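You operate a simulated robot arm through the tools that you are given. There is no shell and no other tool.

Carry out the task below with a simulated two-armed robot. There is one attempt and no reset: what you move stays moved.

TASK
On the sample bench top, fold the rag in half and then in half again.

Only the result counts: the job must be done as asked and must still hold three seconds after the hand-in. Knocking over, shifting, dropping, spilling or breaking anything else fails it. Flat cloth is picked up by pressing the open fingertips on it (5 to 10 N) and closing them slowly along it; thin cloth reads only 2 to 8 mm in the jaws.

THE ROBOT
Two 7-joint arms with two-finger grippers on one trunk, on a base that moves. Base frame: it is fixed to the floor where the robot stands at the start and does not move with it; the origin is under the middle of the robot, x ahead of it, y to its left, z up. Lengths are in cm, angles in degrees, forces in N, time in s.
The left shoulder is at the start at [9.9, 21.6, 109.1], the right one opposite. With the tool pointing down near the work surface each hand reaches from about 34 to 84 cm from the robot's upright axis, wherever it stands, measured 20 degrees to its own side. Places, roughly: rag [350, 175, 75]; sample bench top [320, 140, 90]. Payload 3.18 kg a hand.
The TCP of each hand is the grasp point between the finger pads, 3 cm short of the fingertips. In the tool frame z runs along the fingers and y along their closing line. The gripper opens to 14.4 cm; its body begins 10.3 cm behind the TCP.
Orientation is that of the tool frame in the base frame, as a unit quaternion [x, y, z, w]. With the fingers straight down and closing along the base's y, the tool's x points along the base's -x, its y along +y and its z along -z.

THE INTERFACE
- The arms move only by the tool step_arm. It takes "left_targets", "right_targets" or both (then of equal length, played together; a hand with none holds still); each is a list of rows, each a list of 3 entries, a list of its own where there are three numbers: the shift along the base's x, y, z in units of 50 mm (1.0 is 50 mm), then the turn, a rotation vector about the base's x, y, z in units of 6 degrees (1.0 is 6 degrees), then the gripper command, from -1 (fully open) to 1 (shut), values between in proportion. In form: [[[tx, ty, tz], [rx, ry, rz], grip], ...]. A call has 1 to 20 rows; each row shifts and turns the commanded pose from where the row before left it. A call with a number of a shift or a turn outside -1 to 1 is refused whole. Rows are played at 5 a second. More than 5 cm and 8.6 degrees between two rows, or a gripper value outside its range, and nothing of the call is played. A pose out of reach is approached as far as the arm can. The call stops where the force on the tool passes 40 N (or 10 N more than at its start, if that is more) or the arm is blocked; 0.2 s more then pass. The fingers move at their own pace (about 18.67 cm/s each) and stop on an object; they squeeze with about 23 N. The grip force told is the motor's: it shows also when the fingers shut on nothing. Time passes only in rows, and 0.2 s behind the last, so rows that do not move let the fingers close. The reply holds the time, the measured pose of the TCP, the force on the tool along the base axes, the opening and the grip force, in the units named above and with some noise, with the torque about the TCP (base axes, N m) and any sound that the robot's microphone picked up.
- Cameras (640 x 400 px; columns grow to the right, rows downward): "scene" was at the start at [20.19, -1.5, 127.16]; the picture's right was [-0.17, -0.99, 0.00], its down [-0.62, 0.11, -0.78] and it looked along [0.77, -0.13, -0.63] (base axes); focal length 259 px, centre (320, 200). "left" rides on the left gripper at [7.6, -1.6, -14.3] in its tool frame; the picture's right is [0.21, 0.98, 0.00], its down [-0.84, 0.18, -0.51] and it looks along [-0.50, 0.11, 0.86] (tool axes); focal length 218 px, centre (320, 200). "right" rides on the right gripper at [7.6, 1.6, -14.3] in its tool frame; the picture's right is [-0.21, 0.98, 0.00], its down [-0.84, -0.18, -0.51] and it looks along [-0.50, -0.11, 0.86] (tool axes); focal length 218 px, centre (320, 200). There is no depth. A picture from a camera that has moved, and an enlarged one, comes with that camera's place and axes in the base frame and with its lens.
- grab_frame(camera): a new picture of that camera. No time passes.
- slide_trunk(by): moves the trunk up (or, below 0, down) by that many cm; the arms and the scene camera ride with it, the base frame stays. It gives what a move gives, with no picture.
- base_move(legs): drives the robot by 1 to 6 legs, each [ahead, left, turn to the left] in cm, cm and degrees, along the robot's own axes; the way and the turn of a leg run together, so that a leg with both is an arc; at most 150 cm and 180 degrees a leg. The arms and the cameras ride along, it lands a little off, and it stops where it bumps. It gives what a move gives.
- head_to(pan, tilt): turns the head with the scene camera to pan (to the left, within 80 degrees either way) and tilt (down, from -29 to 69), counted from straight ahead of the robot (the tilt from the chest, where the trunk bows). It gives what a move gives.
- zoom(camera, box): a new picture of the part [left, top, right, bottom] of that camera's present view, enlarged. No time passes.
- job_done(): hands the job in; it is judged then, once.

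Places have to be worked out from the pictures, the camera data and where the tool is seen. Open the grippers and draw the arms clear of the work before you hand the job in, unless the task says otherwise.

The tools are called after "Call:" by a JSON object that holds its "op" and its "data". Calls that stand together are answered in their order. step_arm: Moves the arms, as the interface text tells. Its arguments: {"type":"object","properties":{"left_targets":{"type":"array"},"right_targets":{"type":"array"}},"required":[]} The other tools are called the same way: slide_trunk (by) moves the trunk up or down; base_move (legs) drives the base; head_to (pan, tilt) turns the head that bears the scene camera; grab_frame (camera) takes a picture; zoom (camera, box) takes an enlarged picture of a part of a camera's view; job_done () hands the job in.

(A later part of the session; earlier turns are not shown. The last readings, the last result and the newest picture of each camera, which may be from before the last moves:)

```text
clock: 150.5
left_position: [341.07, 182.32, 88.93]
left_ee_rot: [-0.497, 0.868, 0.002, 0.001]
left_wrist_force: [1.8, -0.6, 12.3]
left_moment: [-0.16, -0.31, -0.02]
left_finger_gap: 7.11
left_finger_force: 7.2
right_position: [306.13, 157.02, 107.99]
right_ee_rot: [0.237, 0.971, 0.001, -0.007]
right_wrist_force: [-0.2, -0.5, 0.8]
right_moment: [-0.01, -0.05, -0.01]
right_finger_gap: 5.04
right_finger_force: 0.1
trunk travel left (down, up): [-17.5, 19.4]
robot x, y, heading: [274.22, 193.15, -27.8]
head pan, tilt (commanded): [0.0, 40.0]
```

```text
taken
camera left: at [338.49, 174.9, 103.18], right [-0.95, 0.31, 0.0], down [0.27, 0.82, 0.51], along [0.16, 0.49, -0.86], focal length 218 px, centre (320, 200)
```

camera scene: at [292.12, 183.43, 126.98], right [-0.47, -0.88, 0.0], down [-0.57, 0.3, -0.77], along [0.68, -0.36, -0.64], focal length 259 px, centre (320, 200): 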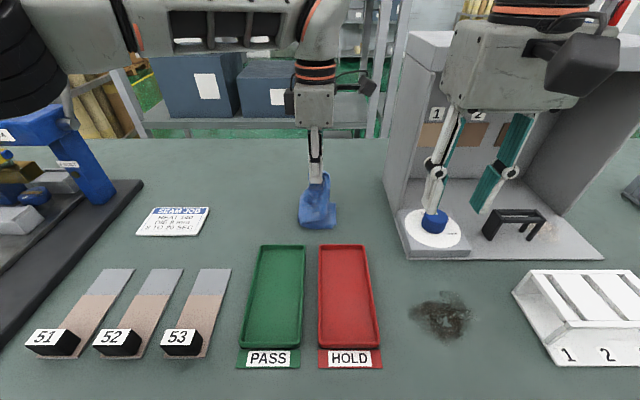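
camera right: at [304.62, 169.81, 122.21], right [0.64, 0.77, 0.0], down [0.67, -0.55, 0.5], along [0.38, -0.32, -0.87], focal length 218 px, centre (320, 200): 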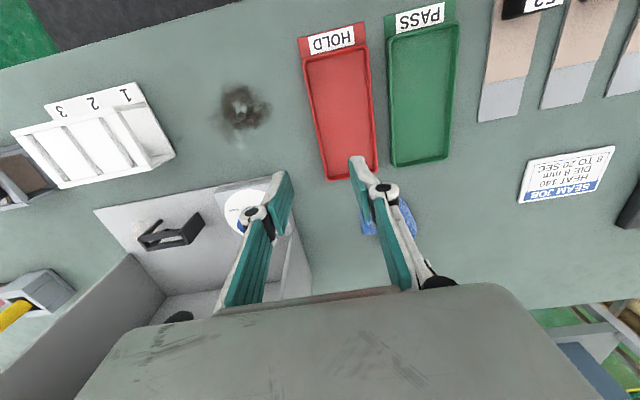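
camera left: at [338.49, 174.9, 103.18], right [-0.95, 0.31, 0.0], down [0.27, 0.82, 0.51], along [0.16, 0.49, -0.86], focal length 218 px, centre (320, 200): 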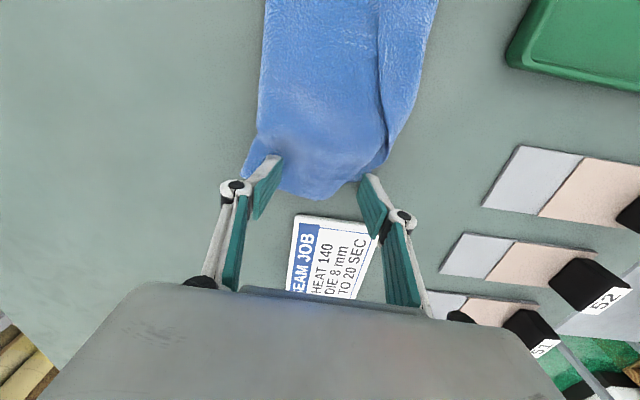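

Contact at 12 N with both fingertips on the end. Closing slowly now.

Call:
{"op": "step_arm", "data": {"left_targets": [[[0, 0, 0.01], [0, 0, 0], 0.04], [[0, 0, 0], [0, 0, 0], 0.1], [[0, 0, 0], [0, 0, 0], 0.16], [[0, 0, 0], [0, 0, 0], 0.22], [[0, 0, 0], [0, 0, 0], 0.28], [[0, 0, 0], [0, 0, 0], 0.34], [[0, 0, 0], [0, 0, 0], 0.4], [[0, 0, 0], [0, 0, 0], 0.46], [[0, 0, 0], [0, 0, 0], 0.52], [[0, 0, 0], [0, 0, 0], 0.58], [[0, 0, 0], [0, 0, 0], 0.64], [[0, 0, 0], [0, 0, 0], 0.7], [[0, 0, 0], [0, 0, 0], 0.76], [[0, 0, 0], [0, 0, 0], 0.82], [[0, 0, 0], [0, 0, 0], 0.88], [[0, 0, 0], [0, 0, 0], 0.94], [[0, 0, 0], [0, 0, 0], 1], [[0, 0, 0], [0, 0, 0], 1], [[0, 0, 0], [0, 0, 0], 1]]}}

Call:
{"op": "grab_frame", "data": {"camera": "left"}}

Call:
{"op": "zoom", "data": {"camera": "scene", "box": [200, 170, 360, 260]}}

```text
clock: 154.5
left_position: [341.02, 182.41, 88.82]
left_ee_rot: [-0.496, 0.868, 0.003, 0.002]
left_wrist_force: [1.7, 1.2, 13.6]
left_moment: [0.02, -0.14, -0.01]
left_finger_gap: 0.5
left_finger_force: 22.6
right_position: [306.17, 156.97, 107.93]
right_ee_rot: [0.238, 0.971, 0.0, -0.007]
right_wrist_force: [-0.2, 0.0, -0.4]
right_moment: [-0.03, 0.0, 0.02]
right_finger_gap: 5.05
right_finger_force: 0.0
trunk travel left (down, up): [-17.5, 19.4]
robot x, y, heading: [274.39, 192.77, -27.9]
head pan, tilt (commanded): [0.0, 40.0]
```

```text
taken
camera left: at [338.47, 174.94, 103.15], right [-0.95, 0.31, 0.0], down [0.27, 0.82, 0.51], along [0.16, 0.49, -0.86], focal length 218 px, centre (320, 200)
```

left: 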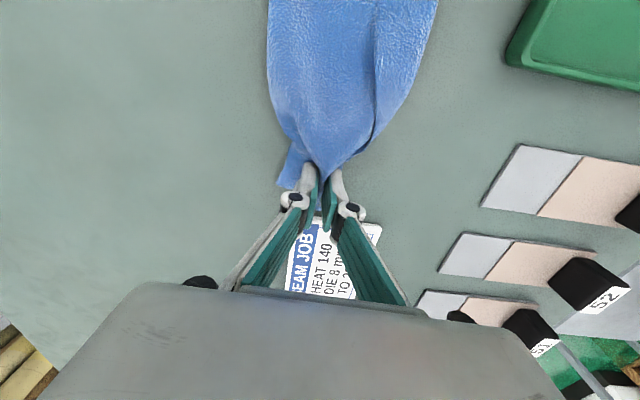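

```text
4.00 times, centred on (280, 215) of scene
camera zoom: at [292.03, 183.5, 127.01], right [-0.47, -0.88, 0.0], down [-0.57, 0.3, -0.77], along [0.68, -0.36, -0.64], focal length 1036 px, centre (480, 140)
```

zoom: 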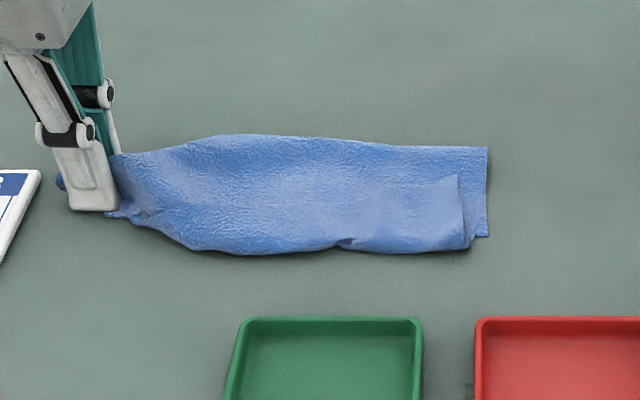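

Good grip at the end (5 mm, 23 N). Lifting along an arc toward the right end at ≈[330.9,163.1] — first half.

Call:
{"op": "step_arm", "data": {"left_targets": [[[-0.0185, -0.035, 0.15], [0, 0, 0], 1], [[-0.0185, -0.035, 0.15], [0, 0, 0], 1], [[-0.028, -0.053, 0.15], [0, 0, 0], 1], [[-0.028, -0.053, 0.15], [0, 0, 0], 1], [[-0.046, -0.089, 0.18], [0, 0, 0], 1], [[-0.046, -0.089, 0.18], [0, 0, 0], 1], [[-0.065, -0.124, 0.18], [0, 0, 0], 1], [[-0.065, -0.124, 0.18], [0, 0, 0], 1], [[-0.074, -0.142, 0.14], [0, 0, 0], 1], [[-0.074, -0.142, 0.14], [0, 0, 0], 1], [[-0.093, -0.177, 0.12], [0, 0, 0], 1], [[-0.093, -0.177, 0.12], [0, 0, 0], 1], [[-0.093, -0.177, 0.07], [0, 0, 0], 1], [[-0.093, -0.177, 0.07], [0, 0, 0], 1], [[-0.093, -0.177, 0.02], [0, 0, 0], 1], [[-0.093, -0.177, 0.02], [0, 0, 0], 1], [[0, 0, 0], [0, 0, 0], 1]]}}

Call:
{"op": "zoom", "data": {"camera": "scene", "box": [220, 140, 400, 260]}}

Call:
{"op": "grab_frame", "data": {"camera": "left"}}

```text
clock: 158.1
left_position: [335.98, 172.61, 98.99]
left_ee_rot: [-0.497, 0.868, 0.004, 0.0]
left_wrist_force: [-0.2, -0.4, 0.0]
left_moment: [-0.02, -0.01, -0.02]
left_finger_gap: 0.5
left_finger_force: 23.2
right_position: [306.24, 157.0, 107.87]
right_ee_rot: [0.238, 0.971, 0.001, -0.007]
right_wrist_force: [0.0, 0.0, -0.3]
right_moment: [0.02, 0.0, 0.02]
right_finger_gap: 5.03
right_finger_force: 0.0
trunk travel left (down, up): [-17.5, 19.4]
robot x, y, heading: [274.53, 193.18, -27.7]
head pan, tilt (commanded): [0.0, 40.0]
```

```text
3.33 times, centred on (310, 200) of scene
camera zoom: at [292.15, 183.49, 126.98], right [-0.47, -0.88, 0.0], down [-0.57, 0.3, -0.77], along [0.68, -0.36, -0.64], focal length 864 px, centre (353, 200)
```

zoom: 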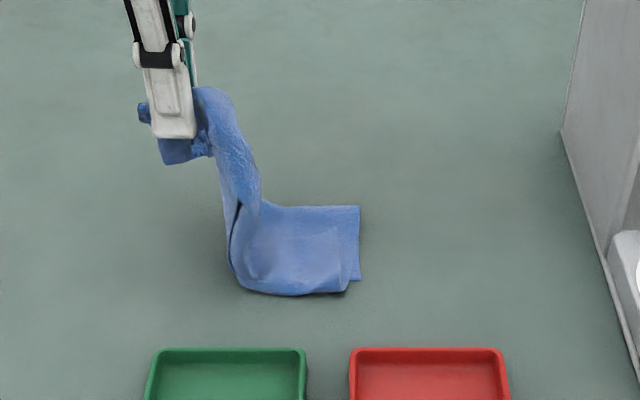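

```text
taken
camera left: at [333.39, 165.2, 113.17], right [-0.95, 0.31, 0.0], down [0.27, 0.81, 0.51], along [0.16, 0.49, -0.86], focal length 218 px, centre (320, 200)
```

left: 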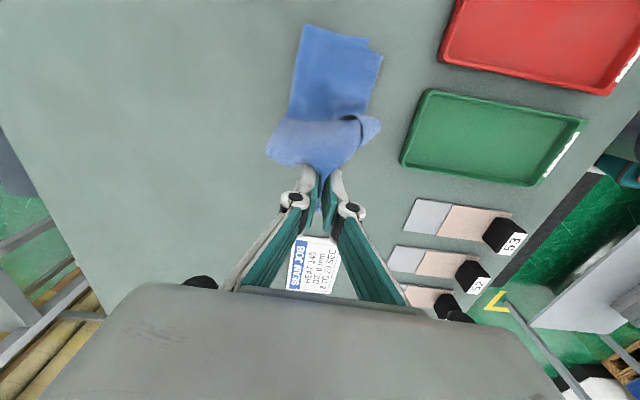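

Clean and even. I'll complete the arc, setting the end down just inside the right end at ≈[331.5,164.2].

Call:
{"op": "step_arm", "data": {"left_targets": [[[-0.095, -0.177, -0.02], [0, 0, 0], 1], [[-0.095, -0.177, -0.02], [0, 0, 0], 1], [[-0.085, -0.159, -0.08], [0, 0, 0], 1], [[-0.085, -0.159, -0.08], [0, 0, 0], 1], [[-0.08, -0.15, -0.15], [0, 0, 0], 1], [[-0.08, -0.15, -0.15], [0, 0, 0], 1], [[-0.071, -0.133, -0.19], [0, 0, 0], 1], [[-0.071, -0.133, -0.19], [0, 0, 0], 1], [[-0.057, -0.106, -0.2], [0, 0, 0], 1], [[-0.057, -0.106, -0.2], [0, 0, 0], 1], [[-0.038, -0.071, -0.16], [0, 0, 0], 1], [[-0.038, -0.071, -0.16], [0, 0, 0], 1], [[-0.024, -0.044, -0.09], [0, 0, 0], 1], [[-0.024, -0.044, -0.09], [0, 0, 0], 1], [[0, 0, 0], [0, 0, 0], 1]]}}

Call:
{"op": "zoom", "data": {"camera": "scene", "box": [240, 150, 400, 260]}}

Call:
{"op": "zoom", "data": {"camera": "left", "box": [220, 60, 440, 220]}}

```text
clock: 161.3
left_position: [331.4, 164.17, 90.05]
left_ee_rot: [-0.497, 0.868, 0.004, 0.001]
left_wrist_force: [0.5, -0.4, -0.7]
left_moment: [-0.01, -0.04, -0.02]
left_finger_gap: 0.51
left_finger_force: 23.5
right_position: [306.21, 156.91, 107.82]
right_ee_rot: [0.237, 0.971, 0.0, -0.007]
right_wrist_force: [-1.0, -0.6, 0.2]
right_moment: [0.0, -0.03, 0.06]
right_finger_gap: 5.05
right_finger_force: 0.1
trunk travel left (down, up): [-17.5, 19.4]
robot x, y, heading: [274.2, 193.14, -27.6]
head pan, tilt (commanded): [0.0, 40.0]
```

```text
3.64 times, centred on (320, 205) of scene
camera zoom: at [292.14, 183.48, 126.98], right [-0.47, -0.88, 0.0], down [-0.57, 0.3, -0.77], along [0.68, -0.36, -0.64], focal length 942 px, centre (320, 182)
```

zoom: 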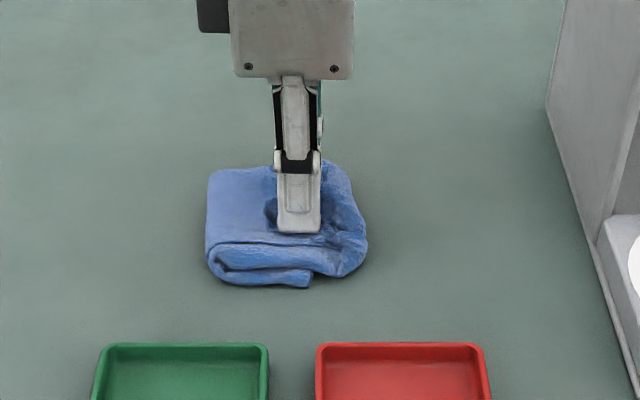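

```text
2.50 times, centred on (330, 140) of left
camera zoom: at [328.92, 156.76, 104.23], right [-0.95, 0.31, 0.0], down [0.27, 0.81, 0.51], along [0.16, 0.49, -0.86], focal length 546 px, centre (295, 350)
```

zoom: 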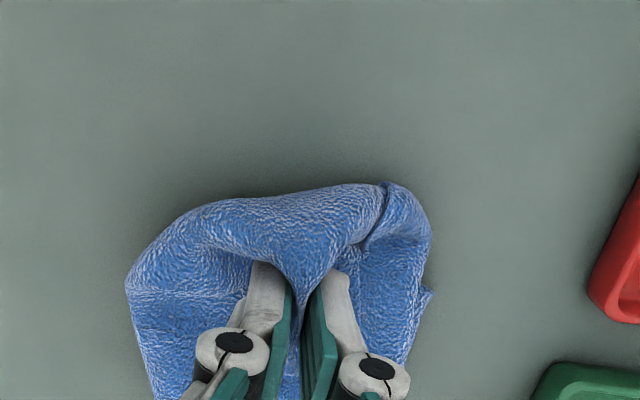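

The quarter fold is formed, with the upper end bulging over the right side. I'll look from the right wrist camera and zoom before releasing.

Call:
{"op": "grab_frame", "data": {"camera": "right"}}

Call:
{"op": "zoom", "data": {"camera": "scene", "box": [280, 180, 350, 230]}}

```text
taken
camera right: at [300.41, 161.89, 122.2], right [0.64, 0.77, 0.0], down [0.67, -0.55, 0.5], along [0.38, -0.32, -0.87], focal length 218 px, centre (320, 200)
```

right: 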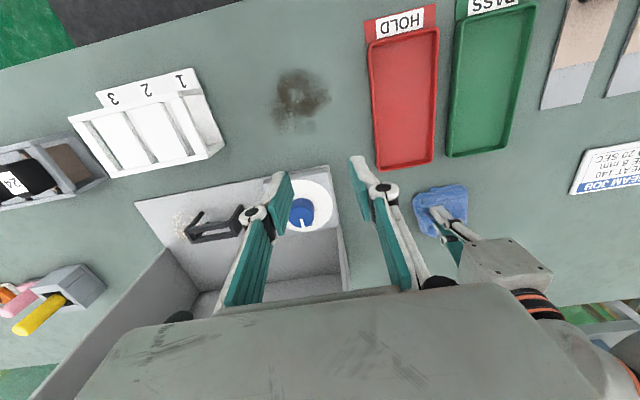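

```text
8.00 times, centred on (315, 205) of scene
camera zoom: at [292.14, 183.48, 126.98], right [-0.47, -0.88, 0.0], down [-0.57, 0.3, -0.77], along [0.68, -0.36, -0.64], focal length 2073 px, centre (360, 160)
```

zoom: 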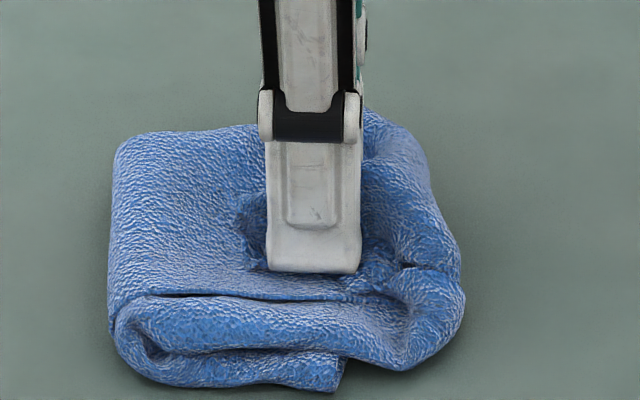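

Because the cloth wraps around the vertical fingers, the upper end doubles back a little. I'll release it here — opening slowly to spread it — then lift and see how it springs.

Call:
{"op": "step_arm", "data": {"left_targets": [[[0, 0, 0], [0, 0, 0], 0.92], [[0, 0, 0], [0, 0, 0], 0.84], [[0, 0, 0], [0, 0, 0], 0.76], [[0, 0, 0], [0, 0, 0], 0.68], [[0, 0, 0], [0, 0, 0], 0.6], [[0, 0, 0], [0, 0, 0], 0.52], [[0, 0, 0], [0, 0, 0], 0.44], [[0, 0, 0], [0, 0, 0], 0.36], [[0, 0, 0], [0, 0, 0], 0.28], [[0, 0, 0], [0, 0, 0], 0.2], [[0, 0, 0], [0, 0, 0], 0.12], [[0, 0, 0], [0, 0, 0], 0.04], [[0, 0, 0], [0, 0, 0], 0.04]]}}

Call:
{"op": "zoom", "data": {"camera": "left", "box": [200, 60, 440, 220]}}

Call:
{"op": "zoom", "data": {"camera": "scene", "box": [260, 170, 380, 245]}}

```text
clock: 164.1
left_position: [331.34, 164.23, 90.14]
left_ee_rot: [-0.496, 0.868, 0.004, 0.001]
left_wrist_force: [-0.8, -0.1, -0.4]
left_moment: [0.03, 0.0, -0.01]
left_finger_gap: 6.89
left_finger_force: 0.1
right_position: [306.2, 156.85, 107.77]
right_ee_rot: [0.237, 0.971, 0.001, -0.008]
right_wrist_force: [-0.2, 0.2, 0.2]
right_moment: [0.03, 0.01, 0.05]
right_finger_gap: 5.04
right_finger_force: 0.0
trunk travel left (down, up): [-17.5, 19.4]
robot x, y, heading: [274.23, 192.96, -27.8]
head pan, tilt (commanded): [0.0, 40.0]
```

```text
2.50 times, centred on (320, 140) of left
camera zoom: at [328.93, 156.76, 104.24], right [-0.95, 0.31, 0.0], down [0.27, 0.81, 0.51], along [0.16, 0.49, -0.86], focal length 546 px, centre (320, 350)
```

zoom: 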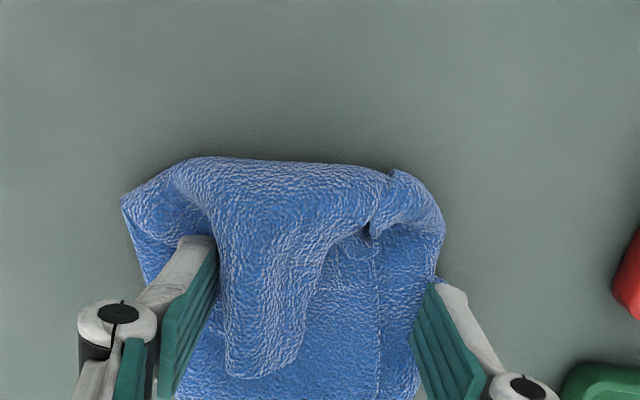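

```text
5.33 times, centred on (320, 208) of scene
camera zoom: at [292.14, 183.47, 126.98], right [-0.47, -0.88, 0.0], down [-0.57, 0.3, -0.77], along [0.68, -0.36, -0.64], focal length 1382 px, centre (320, 160)
```

zoom: 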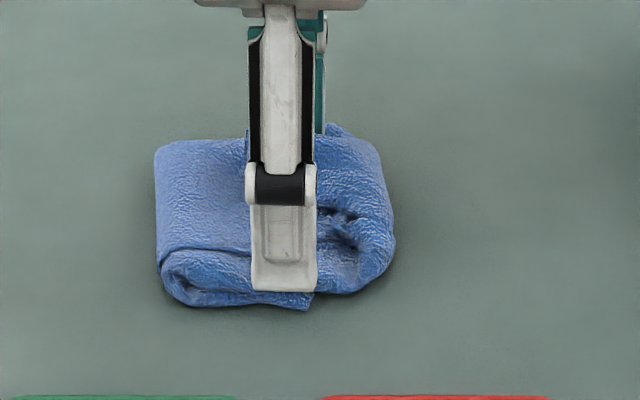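

The end lies doubled back on top as a narrow tongue (~6 cm). I'll lift clear and look from above to plan unrolling it to the right.

Call:
{"op": "step_arm", "data": {"left_targets": [[[0, 0, 0.15], [0, 0, 0], -0.1], [[0, 0, 0.3], [0, 0, 0], -0.1], [[0, 0, 0.6], [0, 0, 0], -0.1], [[0, 0, 0.6], [0, 0, 0], -0.1], [[0.09, 0.17, 0.6], [0, 0, 0], -0.1], [[0.18, 0.35, 0.3], [0, 0, 0], -0.1], [[0.23, 0.44, 0], [0, 0, 0], -0.1], [[0.23, 0.44, 0], [0, 0, 0], -0.1], [[0, 0, 0], [0, 0, 0], -0.1]]}}

Call:
{"op": "zoom", "data": {"camera": "left", "box": [220, 0, 420, 160]}}

Call:
{"op": "zoom", "data": {"camera": "scene", "box": [260, 170, 380, 245]}}

Call:
{"op": "grab_frame", "data": {"camera": "left"}}

```text
clock: 166.1
left_position: [335.09, 171.1, 102.71]
left_ee_rot: [-0.497, 0.867, 0.004, 0.001]
left_wrist_force: [0.4, 0.2, -0.3]
left_moment: [0.04, 0.02, 0.03]
left_finger_gap: 7.92
left_finger_force: 0.1
right_position: [306.27, 156.87, 107.97]
right_ee_rot: [0.238, 0.971, 0.002, -0.008]
right_wrist_force: [1.2, 0.1, 0.1]
right_moment: [0.0, -0.01, -0.03]
right_finger_gap: 5.07
right_finger_force: 0.1
trunk travel left (down, up): [-17.5, 19.4]
robot x, y, heading: [274.23, 193.22, -27.8]
head pan, tilt (commanded): [0.0, 40.0]
```

```text
2.50 times, centred on (320, 80) of left
camera zoom: at [332.55, 163.79, 116.96], right [-0.95, 0.32, 0.0], down [0.27, 0.81, 0.51], along [0.16, 0.49, -0.86], focal length 546 px, centre (320, 500)
```

zoom: 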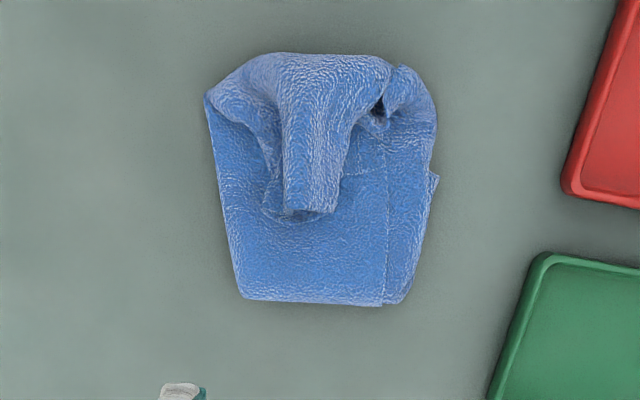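

```text
5.33 times, centred on (320, 208) of scene
camera zoom: at [292.13, 183.43, 126.98], right [-0.47, -0.88, 0.0], down [-0.57, 0.3, -0.77], along [0.68, -0.36, -0.64], focal length 1382 px, centre (320, 160)
```

zoom: 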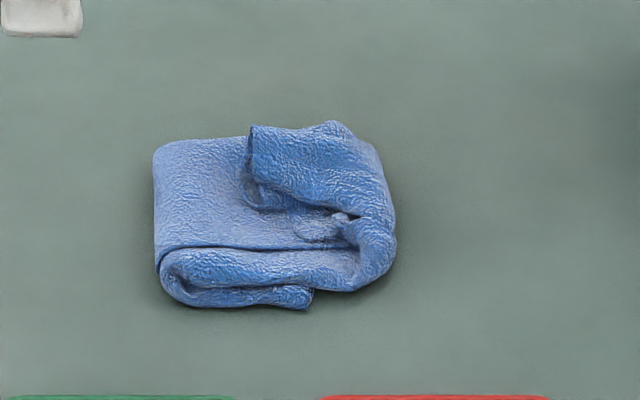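

```text
taken
camera left: at [332.55, 163.79, 116.96], right [-0.95, 0.32, 0.0], down [0.27, 0.81, 0.51], along [0.16, 0.49, -0.86], focal length 218 px, centre (320, 200)
```

left: 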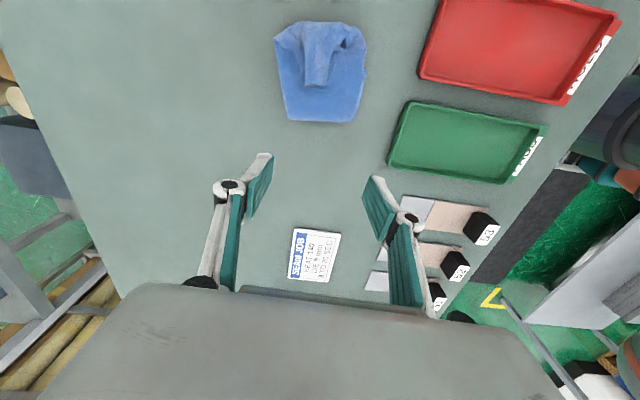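

Seen from above, the package is ~9.7 × 9.8 cm with the end doubled back as a narrow tongue on top. I'll grip that tongue near its tip (≈[332.8,164.3]), lift it taut, and drape it to the right instead. First move above it with a 5 cm opening.

Call:
{"op": "step_arm", "data": {"left_targets": [[[-0.115, -0.34, 0], [0, 0, 0], 0.3], [[-0.115, -0.34, 0], [0, 0, 0], 0.3], [[-0.115, -0.34, -0.2], [0, 0, 0], 0.3], [[-0.115, -0.34, -0.4], [0, 0, 0], 0.3], [[0, 0, -0.6], [0, 0, 0], 0.3], [[0, 0, -0.5], [0, 0, 0], 0.3], [[0, 0, -0.3], [0, 0, 0], 0.3], [[0, 0, 0], [0, 0, 0], 0.3]]}}

Call:
{"op": "grab_frame", "data": {"camera": "left"}}

Call:
{"op": "zoom", "data": {"camera": "scene", "box": [260, 170, 380, 245]}}

```text
clock: 167.9
left_position: [332.89, 164.44, 92.84]
left_ee_rot: [-0.496, 0.868, 0.003, 0.002]
left_wrist_force: [-0.3, 0.5, 0.5]
left_moment: [0.01, 0.01, -0.01]
left_finger_gap: 5.05
left_finger_force: 0.0
right_position: [306.31, 156.89, 107.78]
right_ee_rot: [0.237, 0.971, 0.001, -0.007]
right_wrist_force: [-0.2, -0.2, -0.7]
right_moment: [0.06, 0.01, 0.02]
right_finger_gap: 5.03
right_finger_force: 0.0
trunk travel left (down, up): [-17.5, 19.4]
robot x, y, heading: [274.4, 192.63, -27.8]
head pan, tilt (commanded): [0.0, 40.0]
```

```text
taken
camera left: at [330.28, 156.96, 107.0], right [-0.95, 0.31, 0.0], down [0.27, 0.81, 0.51], along [0.16, 0.49, -0.86], focal length 218 px, centre (320, 200)
```

left: 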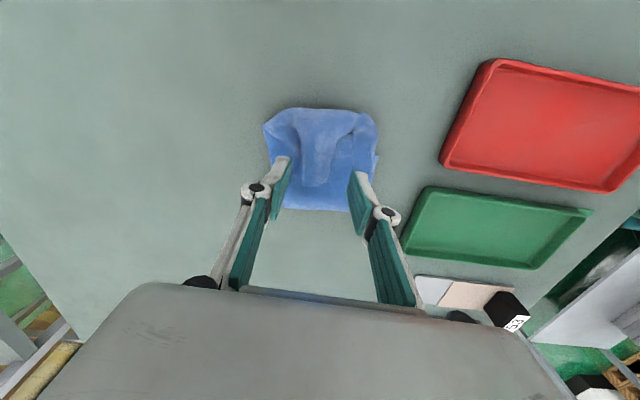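

```text
5.33 times, centred on (320, 208) of scene
camera zoom: at [292.12, 183.48, 126.99], right [-0.47, -0.88, 0.0], down [-0.57, 0.3, -0.77], along [0.68, -0.36, -0.64], focal length 1382 px, centre (320, 160)
```

zoom: 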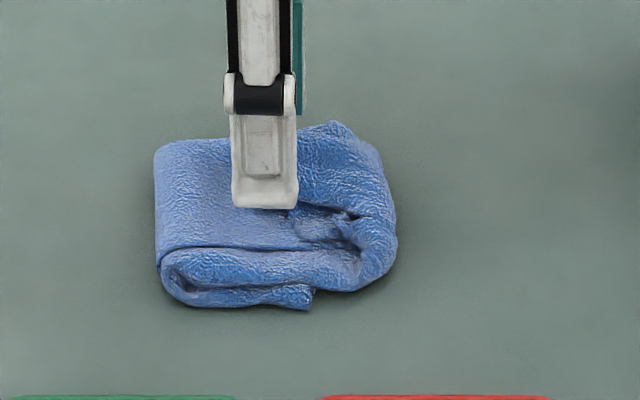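

The fingers straddle the tongue near its tip. I'll lower 1.5 cm and close on it.

Call:
{"op": "step_arm", "data": {"left_targets": [[[0, 0, -0.15], [0, 0, 0], 0.3], [[0, 0, -0.15], [0, 0, 0], 0.3], [[0, 0, 0], [0, 0, 0], 0.4], [[0, 0, 0], [0, 0, 0], 0.5], [[0, 0, 0], [0, 0, 0], 0.6], [[0, 0, 0], [0, 0, 0], 0.7], [[0, 0, 0], [0, 0, 0], 0.8], [[0, 0, 0], [0, 0, 0], 0.9], [[0, 0, 0], [0, 0, 0], 1], [[0, 0, 0], [0, 0, 0], 1], [[0, 0, 0], [0, 0, 0], 1]]}}

Call:
{"op": "zoom", "data": {"camera": "left", "box": [220, 80, 420, 230]}}

Call:
{"op": "zoom", "data": {"camera": "scene", "box": [260, 170, 380, 245]}}

```text
clock: 170.3
left_position: [332.91, 164.41, 91.37]
left_ee_rot: [-0.496, 0.868, 0.004, 0.001]
left_wrist_force: [-1.9, 0.2, -0.7]
left_moment: [0.01, -0.02, -0.01]
left_finger_gap: 0.29
left_finger_force: 18.9
right_position: [306.12, 156.83, 107.82]
right_ee_rot: [0.237, 0.971, 0.001, -0.007]
right_wrist_force: [0.0, 0.3, 0.2]
right_moment: [0.0, -0.01, 0.01]
right_finger_gap: 5.05
right_finger_force: 0.0
trunk travel left (down, up): [-17.5, 19.4]
robot x, y, heading: [274.39, 193.23, -27.9]
head pan, tilt (commanded): [0.0, 40.0]
```

```text
2.67 times, centred on (320, 155) of left
camera zoom: at [330.33, 156.97, 105.53], right [-0.95, 0.31, 0.0], down [0.27, 0.81, 0.51], along [0.16, 0.49, -0.86], focal length 582 px, centre (320, 320)
```

zoom: 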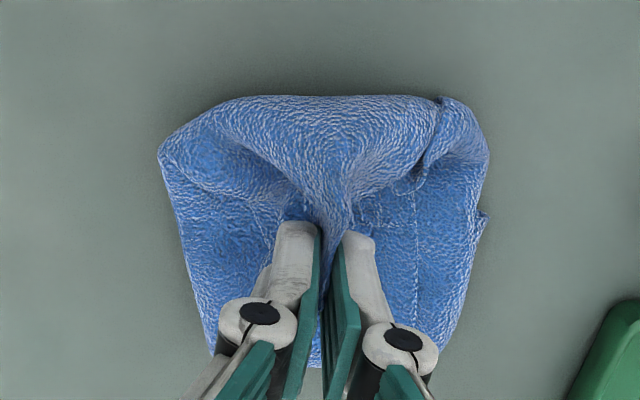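

```text
5.33 times, centred on (320, 208) of scene
camera zoom: at [292.15, 183.47, 126.98], right [-0.47, -0.88, 0.0], down [-0.57, 0.3, -0.77], along [0.68, -0.36, -0.64], focal length 1382 px, centre (320, 160)
```

zoom: 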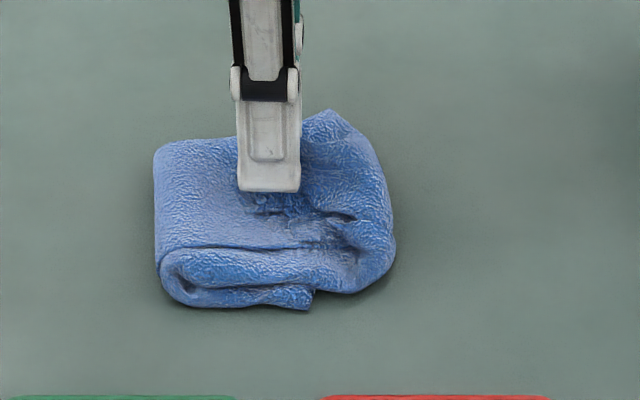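

Gap 2.9 mm — it may hold only part of the tongue. I'll lift 4 cm and look.

Call:
{"op": "step_arm", "data": {"left_targets": [[[-0.01, -0.02, 0.15], [0, 0, 0], 1], [[-0.02, -0.04, 0.15], [0, 0, 0], 1], [[-0.02, -0.04, 0.15], [0, 0, 0], 1], [[-0.02, -0.04, 0.15], [0, 0, 0], 1], [[-0.02, -0.04, 0.2], [0, 0, 0], 1], [[0, 0, 0], [0, 0, 0], 1]]}}

Call:
{"op": "zoom", "data": {"camera": "left", "box": [220, 60, 420, 220]}}

Call:
{"op": "zoom", "data": {"camera": "scene", "box": [260, 160, 380, 245]}}

```text
clock: 171.7
left_position: [332.48, 163.46, 95.38]
left_ee_rot: [-0.497, 0.868, 0.004, 0.001]
left_wrist_force: [-0.2, -0.3, 0.9]
left_moment: [-0.01, -0.01, 0.02]
left_finger_gap: 0.47
left_finger_force: 20.5
right_position: [306.28, 156.96, 107.67]
right_ee_rot: [0.238, 0.971, 0.001, -0.007]
right_wrist_force: [-0.4, 0.0, 0.2]
right_moment: [-0.02, 0.02, -0.01]
right_finger_gap: 5.04
right_finger_force: 0.0
trunk travel left (down, up): [-17.5, 19.4]
robot x, y, heading: [274.5, 192.97, -28.0]
head pan, tilt (commanded): [0.0, 40.0]
```

```text
2.50 times, centred on (320, 140) of left
camera zoom: at [329.82, 156.08, 109.54], right [-0.95, 0.31, 0.0], down [0.27, 0.81, 0.51], along [0.16, 0.49, -0.86], focal length 546 px, centre (320, 350)
```

zoom: 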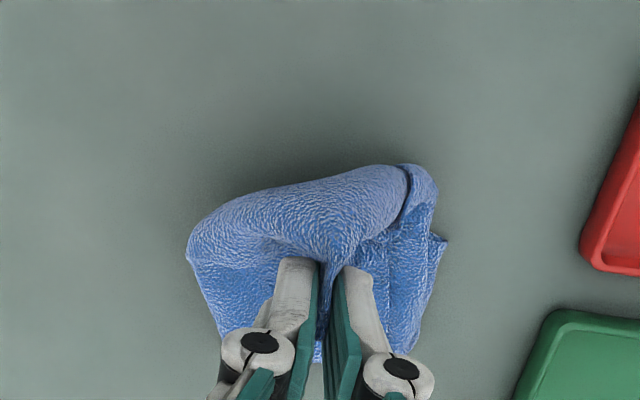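

```text
4.71 times, centred on (320, 202) of scene
camera zoom: at [292.16, 183.47, 126.97], right [-0.47, -0.88, 0.0], down [-0.57, 0.3, -0.77], along [0.68, -0.36, -0.64], focal length 1220 px, centre (320, 188)
```

zoom: 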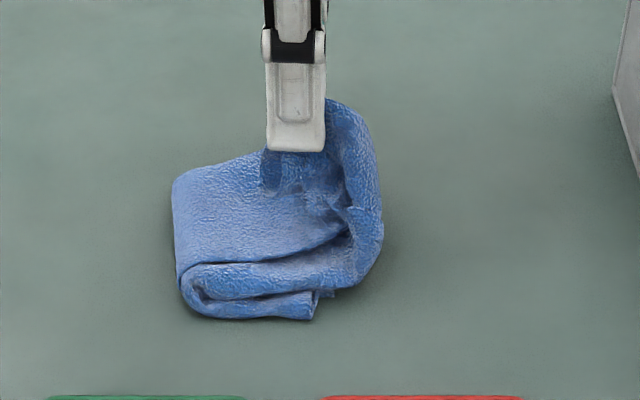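

The tongue (both layers) is firmly held. I'll lift it up and back over the left side to let the lower half lie flat to its middle, before draping it right again lower and tighter.

Call:
{"op": "step_arm", "data": {"left_targets": [[[0.045, 0.1, 0.16], [0, 0, 0], 1], [[0.07, 0.15, 0.16], [0, 0, 0], 1], [[0.0886, 0.1986, 0.14], [0, 0, 0], 1], [[0.0886, 0.1986, 0.12], [0, 0, 0], 1], [[0.0886, 0.1986, 0.12], [0, 0, 0], 1], [[0.0886, 0.1986, 0.1], [0, 0, 0], 1], [[0.0886, 0.1986, 0.06], [0, 0, 0], 1], [[0.0886, 0.1986, 0.04], [0, 0, 0], 1], [[0.0886, 0.1986, 0.0], [0, 0, 0], 1], [[0.0886, 0.1986, 0.0], [0, 0, 0], 1], [[0.0886, 0.1986, -0.04], [0, 0, 0], 1], [[0.0886, 0.1986, -0.08], [0, 0, 0], 1], [[0.0886, 0.1986, -0.12], [0, 0, 0], 1], [[0.0886, 0.1986, -0.16], [0, 0, 0], 1], [[0.0886, 0.1986, -0.16], [0, 0, 0], 1], [[0, 0, 0], [0, 0, 0], 1]]}}

Call:
{"op": "zoom", "data": {"camera": "scene", "box": [220, 140, 400, 260]}}

Call:
{"op": "grab_frame", "data": {"camera": "left"}}

```text
clock: 175.1
left_position: [338.65, 177.57, 97.04]
left_ee_rot: [-0.497, 0.868, 0.004, 0.002]
left_wrist_force: [0.2, -1.2, -0.6]
left_moment: [-0.01, -0.01, 0.01]
left_finger_gap: 0.34
left_finger_force: 20.5
right_position: [306.17, 156.89, 107.81]
right_ee_rot: [0.238, 0.971, 0.001, -0.008]
right_wrist_force: [0.4, -0.4, -0.3]
right_moment: [0.01, -0.02, 0.0]
right_finger_gap: 5.08
right_finger_force: 0.1
trunk travel left (down, up): [-17.5, 19.4]
robot x, y, heading: [274.48, 193.02, -27.6]
head pan, tilt (commanded): [0.0, 40.0]
```

```text
3.33 times, centred on (310, 200) of scene
camera zoom: at [292.12, 183.46, 126.99], right [-0.47, -0.88, 0.0], down [-0.57, 0.3, -0.77], along [0.68, -0.36, -0.64], focal length 864 px, centre (353, 200)
```

zoom: 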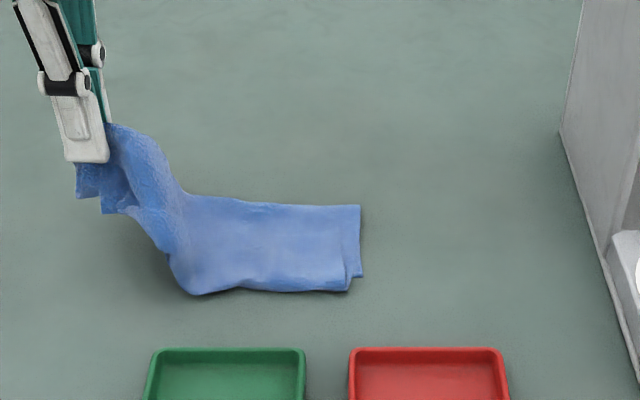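

```text
taken
camera left: at [336.05, 170.18, 111.25], right [-0.95, 0.31, 0.0], down [0.27, 0.81, 0.51], along [0.16, 0.49, -0.86], focal length 218 px, centre (320, 200)
```

left: 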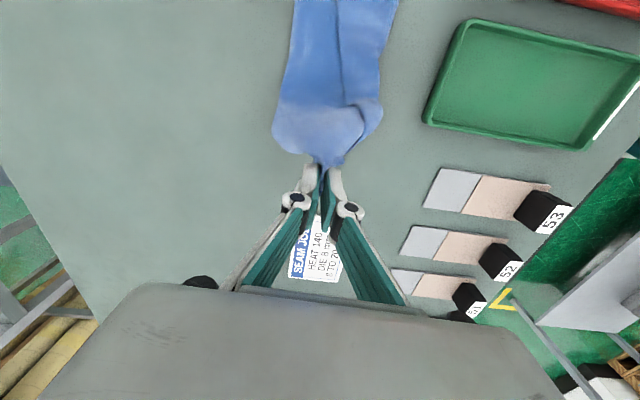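

Excellent state: the lower half lies flat for 12 cm, which is exactly half. I'll carry the end over to the right in a low arc, stopping at ~4.5 cm height near the right end, and check.

Call:
{"op": "step_arm", "data": {"left_targets": [[[-0.093, -0.177, 0.1], [0, 0, 0], 1], [[-0.14, -0.2655, 0.08], [0, 0, 0], 1], [[-0.14, -0.2655, 0.04], [0, 0, 0], 1], [[-0.14, -0.2655, 0], [0, 0, 0], 1], [[-0.14, -0.2655, -0.04], [0, 0, 0], 1], [[-0.14, -0.2655, -0.08], [0, 0, 0], 1], [[-0.14, -0.2655, -0.14], [0, 0, 0], 1], [[-0.121, -0.23, -0.16], [0, 0, 0], 1], [[-0.112, -0.212, -0.16], [0, 0, 0], 1], [[-0.103, -0.195, -0.16], [0, 0, 0], 1], [[-0.075, -0.142, -0.12], [0, 0, 0], 1], [[0, 0, 0], [0, 0, 0], 1]]}}

Call:
{"op": "zoom", "data": {"camera": "scene", "box": [240, 150, 380, 245]}}

Call:
{"op": "zoom", "data": {"camera": "left", "box": [200, 40, 440, 220]}}

```text
clock: 177.7
left_position: [331.91, 164.97, 93.88]
left_ee_rot: [-0.497, 0.868, 0.004, 0.002]
left_wrist_force: [0.4, -0.9, 0.6]
left_moment: [-0.04, 0.0, 0.01]
left_finger_gap: 0.4
left_finger_force: 19.5
right_position: [306.26, 156.89, 107.9]
right_ee_rot: [0.238, 0.971, 0.002, -0.007]
right_wrist_force: [0.3, 0.1, 0.0]
right_moment: [0.03, 0.01, 0.01]
right_finger_gap: 5.05
right_finger_force: 0.1
trunk travel left (down, up): [-17.5, 19.4]
robot x, y, heading: [274.32, 193.17, -27.9]
head pan, tilt (commanded): [0.0, 40.0]
```

```text
4.21 times, centred on (310, 198) of scene
camera zoom: at [292.13, 183.49, 126.99], right [-0.47, -0.88, 0.0], down [-0.57, 0.3, -0.77], along [0.68, -0.36, -0.64], focal length 1091 px, centre (362, 210)
```

zoom: 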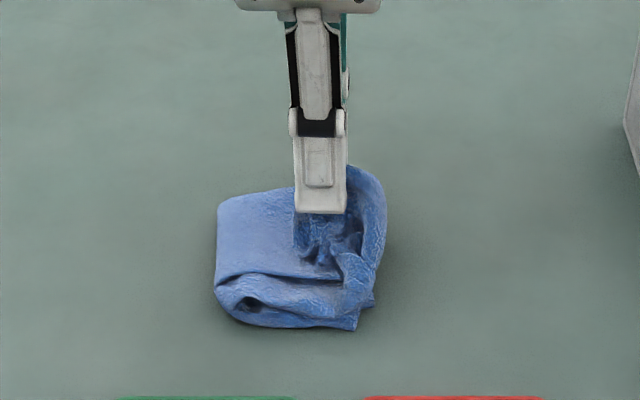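

```text
2.22 times, centred on (320, 130) of left
camera zoom: at [329.32, 157.48, 108.07], right [-0.95, 0.31, 0.0], down [0.27, 0.81, 0.51], along [0.16, 0.49, -0.86], focal length 485 px, centre (320, 356)
```

zoom: 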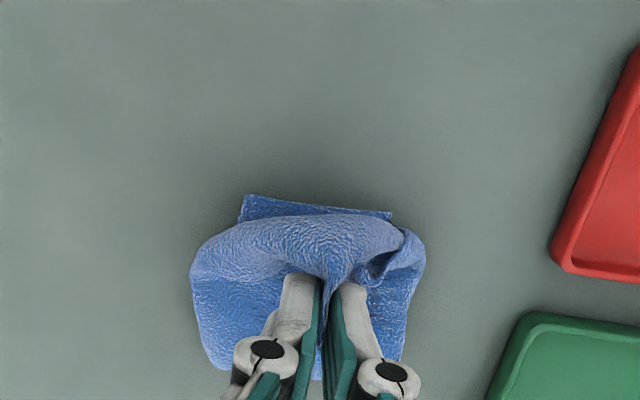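

The stiff cloth peels the lower half when pulled tight, so I'll relax it: move the hand back left 4 cm at low height and release there, leaving the end as a tongue on top; then I'll re-grip the tongue lengthwise (hand leaning left) so it can be turned over to the right without wrapping.

Call:
{"op": "step_arm", "data": {"left_targets": [[[0.093, 0.177, 0.02], [0, 0, 0], 1], [[0.093, 0.177, 0.0], [0, 0, 0], 1], [[0.093, 0.177, -0.04], [0, 0, 0], 1], [[0.093, 0.177, -0.08], [0, 0, 0], 1], [[0, 0, 0], [0, 0, 0], 1], [[0, 0, 0], [0, 0, 0], 0.9], [[0, 0, 0], [0, 0, 0], 0.8], [[0, 0, 0], [0, 0, 0], 0.7], [[0, 0, 0], [0, 0, 0], 0.6], [[0, 0, 0], [0, 0, 0], 0.5], [[0, 0, 0], [0, 0, 0], 0.4], [[0, 0, 0], [0, 0, 0], 0.3], [[0, 0, 0], [0, 0, 0], 0.2], [[0, 0, 0.3], [0, 0, 0], 0.1], [[0, 0, 0.6], [0, 0, 0], 0.1], [[0, 0, 0.8], [0, 0, 0], 0.1], [[0.15, 0.3, 0.6], [0, 0, 0], 0.1], [[0.3, 0.6, 0], [0, 0, 0], 0.1], [[0.3, 0.6, 0], [0, 0, 0], 0.1], [[0, 0, 0], [0, 0, 0], 0.1]]}}

Call:
{"op": "zoom", "data": {"camera": "scene", "box": [250, 160, 390, 250]}}

Call:
{"op": "grab_frame", "data": {"camera": "left"}}

```text
clock: 181.9
left_position: [337.57, 175.77, 104.74]
left_ee_rot: [-0.498, 0.867, 0.003, 0.001]
left_wrist_force: [-1.6, 0.8, 1.1]
left_moment: [0.01, 0.0, 0.01]
left_finger_gap: 6.46
left_finger_force: 0.0
right_position: [306.13, 156.91, 107.91]
right_ee_rot: [0.237, 0.971, 0.001, -0.007]
right_wrist_force: [-0.4, 0.1, -0.3]
right_moment: [0.0, 0.02, -0.03]
right_finger_gap: 5.05
right_finger_force: 0.0
trunk travel left (down, up): [-17.5, 19.4]
robot x, y, heading: [274.29, 193.0, -27.8]
head pan, tilt (commanded): [0.0, 40.0]
```

```text
4.44 times, centred on (320, 205) of scene
camera zoom: at [292.14, 183.42, 126.97], right [-0.47, -0.88, 0.0], down [-0.57, 0.3, -0.77], along [0.68, -0.36, -0.64], focal length 1152 px, centre (320, 178)
```

zoom: 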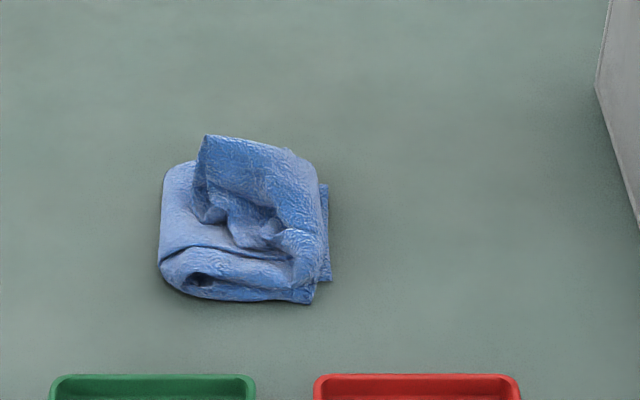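

```text
taken
camera left: at [334.99, 168.4, 118.89], right [-0.95, 0.32, 0.0], down [0.27, 0.81, 0.51], along [0.16, 0.49, -0.86], focal length 218 px, centre (320, 200)
```

left: 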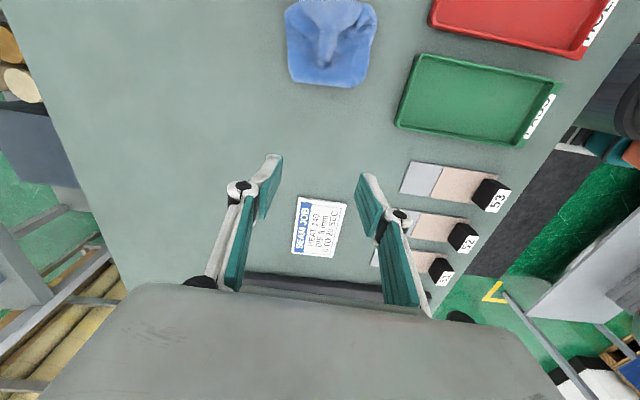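

The tongue stands up on top pointing left. I'll zoom in with the left camera to locate its tip.

Call:
{"op": "zoom", "data": {"camera": "left", "box": [260, 0, 400, 110]}}

```text
3.64 times, centred on (330, 55) of left
camera zoom: at [334.99, 168.4, 118.89], right [-0.95, 0.32, 0.0], down [0.27, 0.81, 0.51], along [0.16, 0.49, -0.86], focal length 794 px, centre (284, 727)
```

zoom: 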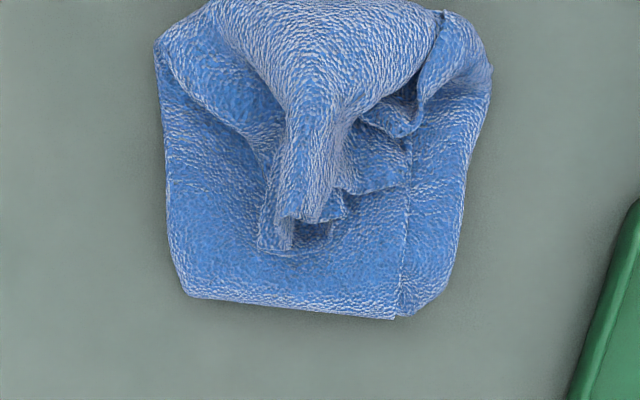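

Tongue tip ≈[334.3,167.9,92]. I'll lean the left hand 54° (fingers pointing right and down) and bring it to a pre-grasp point just left of the tongue.

Call:
{"op": "step_arm", "data": {"left_targets": [[[-0.017, -0.07, 0], [-0.885, 0.466, 0], 0.3], [[-0.017, -0.07, 0], [-0.885, 0.466, 0], 0.3], [[-0.017, -0.07, 0], [-0.885, 0.466, 0], 0.3], [[-0.017, -0.07, 0], [-0.885, 0.466, 0], 0.3], [[-0.017, -0.07, -0.1], [-0.885, 0.466, 0], 0.3], [[-0.017, -0.07, -0.1], [-0.885, 0.466, 0], 0.3], [[-0.017, -0.07, -0.1], [-0.885, 0.466, 0], 0.3], [[-0.017, -0.07, -0.1], [-0.885, 0.466, 0], 0.3], [[-0.017, -0.07, -0.1], [-0.885, 0.466, 0], 0.3], [[0, 0, -0.3], [0, 0, 0], 0.3], [[0, 0, 0], [0, 0, 0], 0.3]]}}

Call:
{"op": "grab_frame", "data": {"camera": "scene"}}

Call:
{"op": "grab_frame", "data": {"camera": "left"}}

```text
clock: 184.3
left_position: [336.7, 172.82, 100.96]
left_ee_rot: [-0.443, 0.774, -0.241, -0.383]
left_wrist_force: [-0.5, 0.3, 0.2]
left_moment: [0.01, 0.0, -0.01]
left_finger_gap: 5.05
left_finger_force: 0.0
right_position: [306.1, 156.83, 107.78]
right_ee_rot: [0.237, 0.971, 0.001, -0.007]
right_wrist_force: [0.1, -0.1, -0.6]
right_moment: [0.01, -0.01, -0.05]
right_finger_gap: 5.03
right_finger_force: 0.1
trunk travel left (down, up): [-17.5, 19.4]
robot x, y, heading: [273.75, 193.12, -27.7]
head pan, tilt (commanded): [0.0, 40.0]
```

```text
taken
camera scene: at [292.13, 183.48, 126.99], right [-0.47, -0.88, 0.0], down [-0.57, 0.3, -0.77], along [0.68, -0.36, -0.64], focal length 259 px, centre (320, 200)
```

scene: 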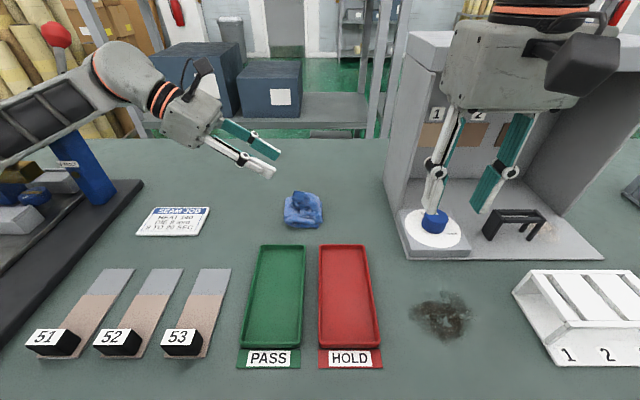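

```text
taken
camera left: at [341.0, 178.39, 115.47], right [-0.92, 0.38, 0.13], down [0.3, 0.87, -0.39], along [-0.26, -0.31, -0.91], focal length 218 px, centre (320, 200)
```

left: 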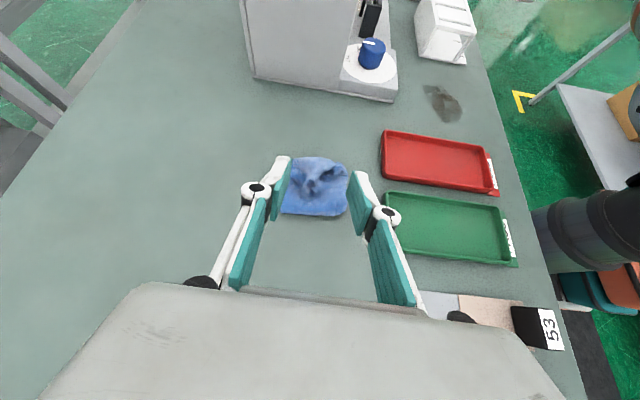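

Call:
{"op": "zoom", "data": {"camera": "left", "box": [250, 130, 390, 240]}}

Call:
{"op": "zoom", "data": {"camera": "scene", "box": [210, 120, 370, 240]}}

```text
3.64 times, centred on (320, 185) of left
camera zoom: at [341.0, 178.39, 115.47], right [-0.92, 0.38, 0.13], down [0.3, 0.87, -0.39], along [-0.26, -0.31, -0.91], focal length 794 px, centre (320, 254)
```

zoom: 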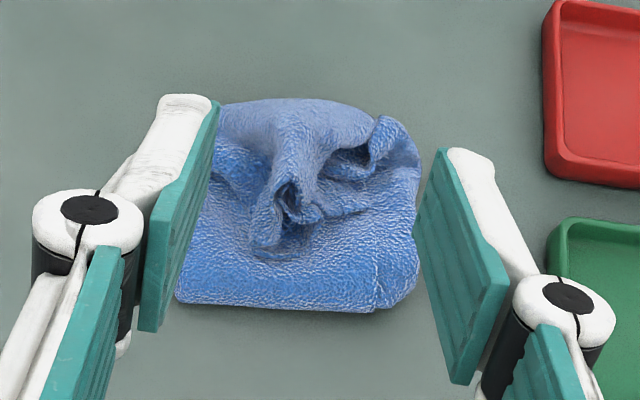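

```text
3.33 times, centred on (290, 180) of scene
camera zoom: at [292.13, 183.48, 126.99], right [-0.47, -0.88, 0.0], down [-0.57, 0.3, -0.77], along [0.68, -0.36, -0.64], focal length 864 px, centre (420, 267)
```

zoom: 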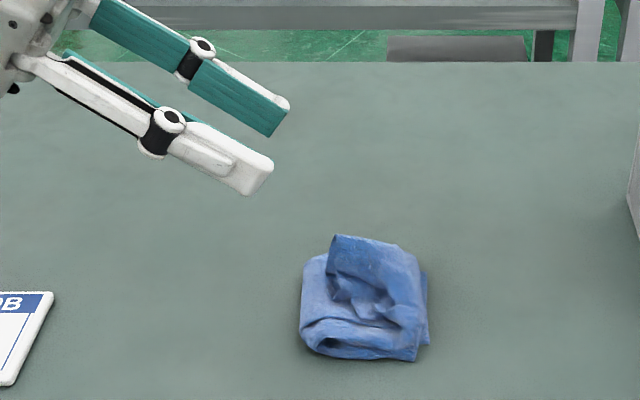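

The tongue tip sits at ≈[334.2,167.9,92], well aligned between the fingers. I'll go to just short of it and then advance along the finger direction to straddle it.

Call:
{"op": "step_arm", "data": {"left_targets": [[[-0.04, -0.12, -0.58], [0, 0, 0], 0.3], [[-0.04, -0.12, -0.58], [0, 0, 0], 0.3], [[0, 0, 0], [0, 0, 0], 0.3], [[-0.095, -0.178, -0.148], [0, 0, 0], 0.3], [[-0.095, -0.178, -0.148], [0, 0, 0], 0.3], [[-0.095, -0.178, -0.148], [0, 0, 0], 0.3], [[0, 0, 0], [0, 0, 0], 0.3]]}}

Call:
{"op": "zoom", "data": {"camera": "left", "box": [250, 100, 390, 230]}}

Call:
{"op": "zoom", "data": {"camera": "scene", "box": [240, 150, 360, 240]}}

```text
clock: 185.9
left_position: [334.88, 168.99, 92.93]
left_ee_rot: [-0.443, 0.774, -0.24, -0.383]
left_wrist_force: [0.2, -0.6, 0.0]
left_moment: [0.04, 0.0, 0.02]
left_finger_gap: 5.04
left_finger_force: 0.0
right_position: [306.22, 157.01, 107.86]
right_ee_rot: [0.238, 0.971, 0.002, -0.007]
right_wrist_force: [-0.6, 0.0, -1.0]
right_moment: [-0.04, -0.01, -0.04]
right_finger_gap: 5.05
right_finger_force: 0.0
trunk travel left (down, up): [-17.5, 19.4]
robot x, y, heading: [274.12, 193.02, -28.1]
head pan, tilt (commanded): [0.0, 40.0]
```

```text
3.08 times, centred on (320, 165) of left
camera zoom: at [339.2, 174.47, 107.44], right [-0.92, 0.38, 0.14], down [0.3, 0.87, -0.39], along [-0.26, -0.31, -0.91], focal length 672 px, centre (320, 308)
```

zoom: 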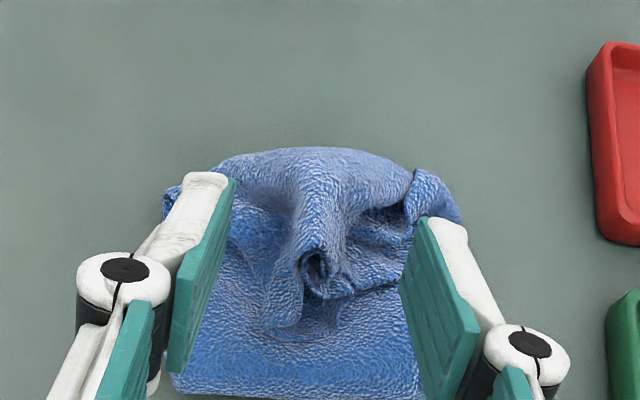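

```text
4.44 times, centred on (300, 195) of scene
camera zoom: at [292.13, 183.49, 126.99], right [-0.47, -0.88, 0.0], down [-0.57, 0.3, -0.77], along [0.68, -0.36, -0.64], focal length 1152 px, centre (409, 222)
```

zoom: 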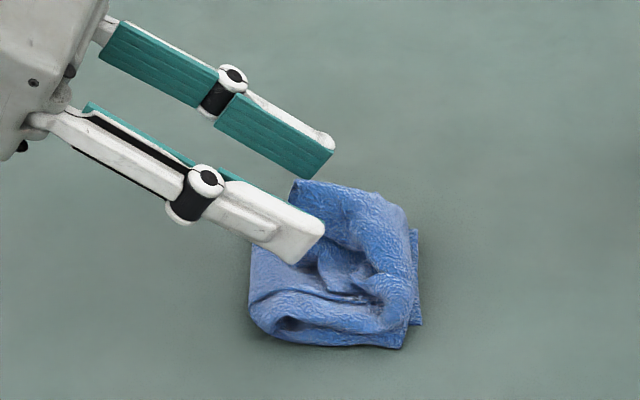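

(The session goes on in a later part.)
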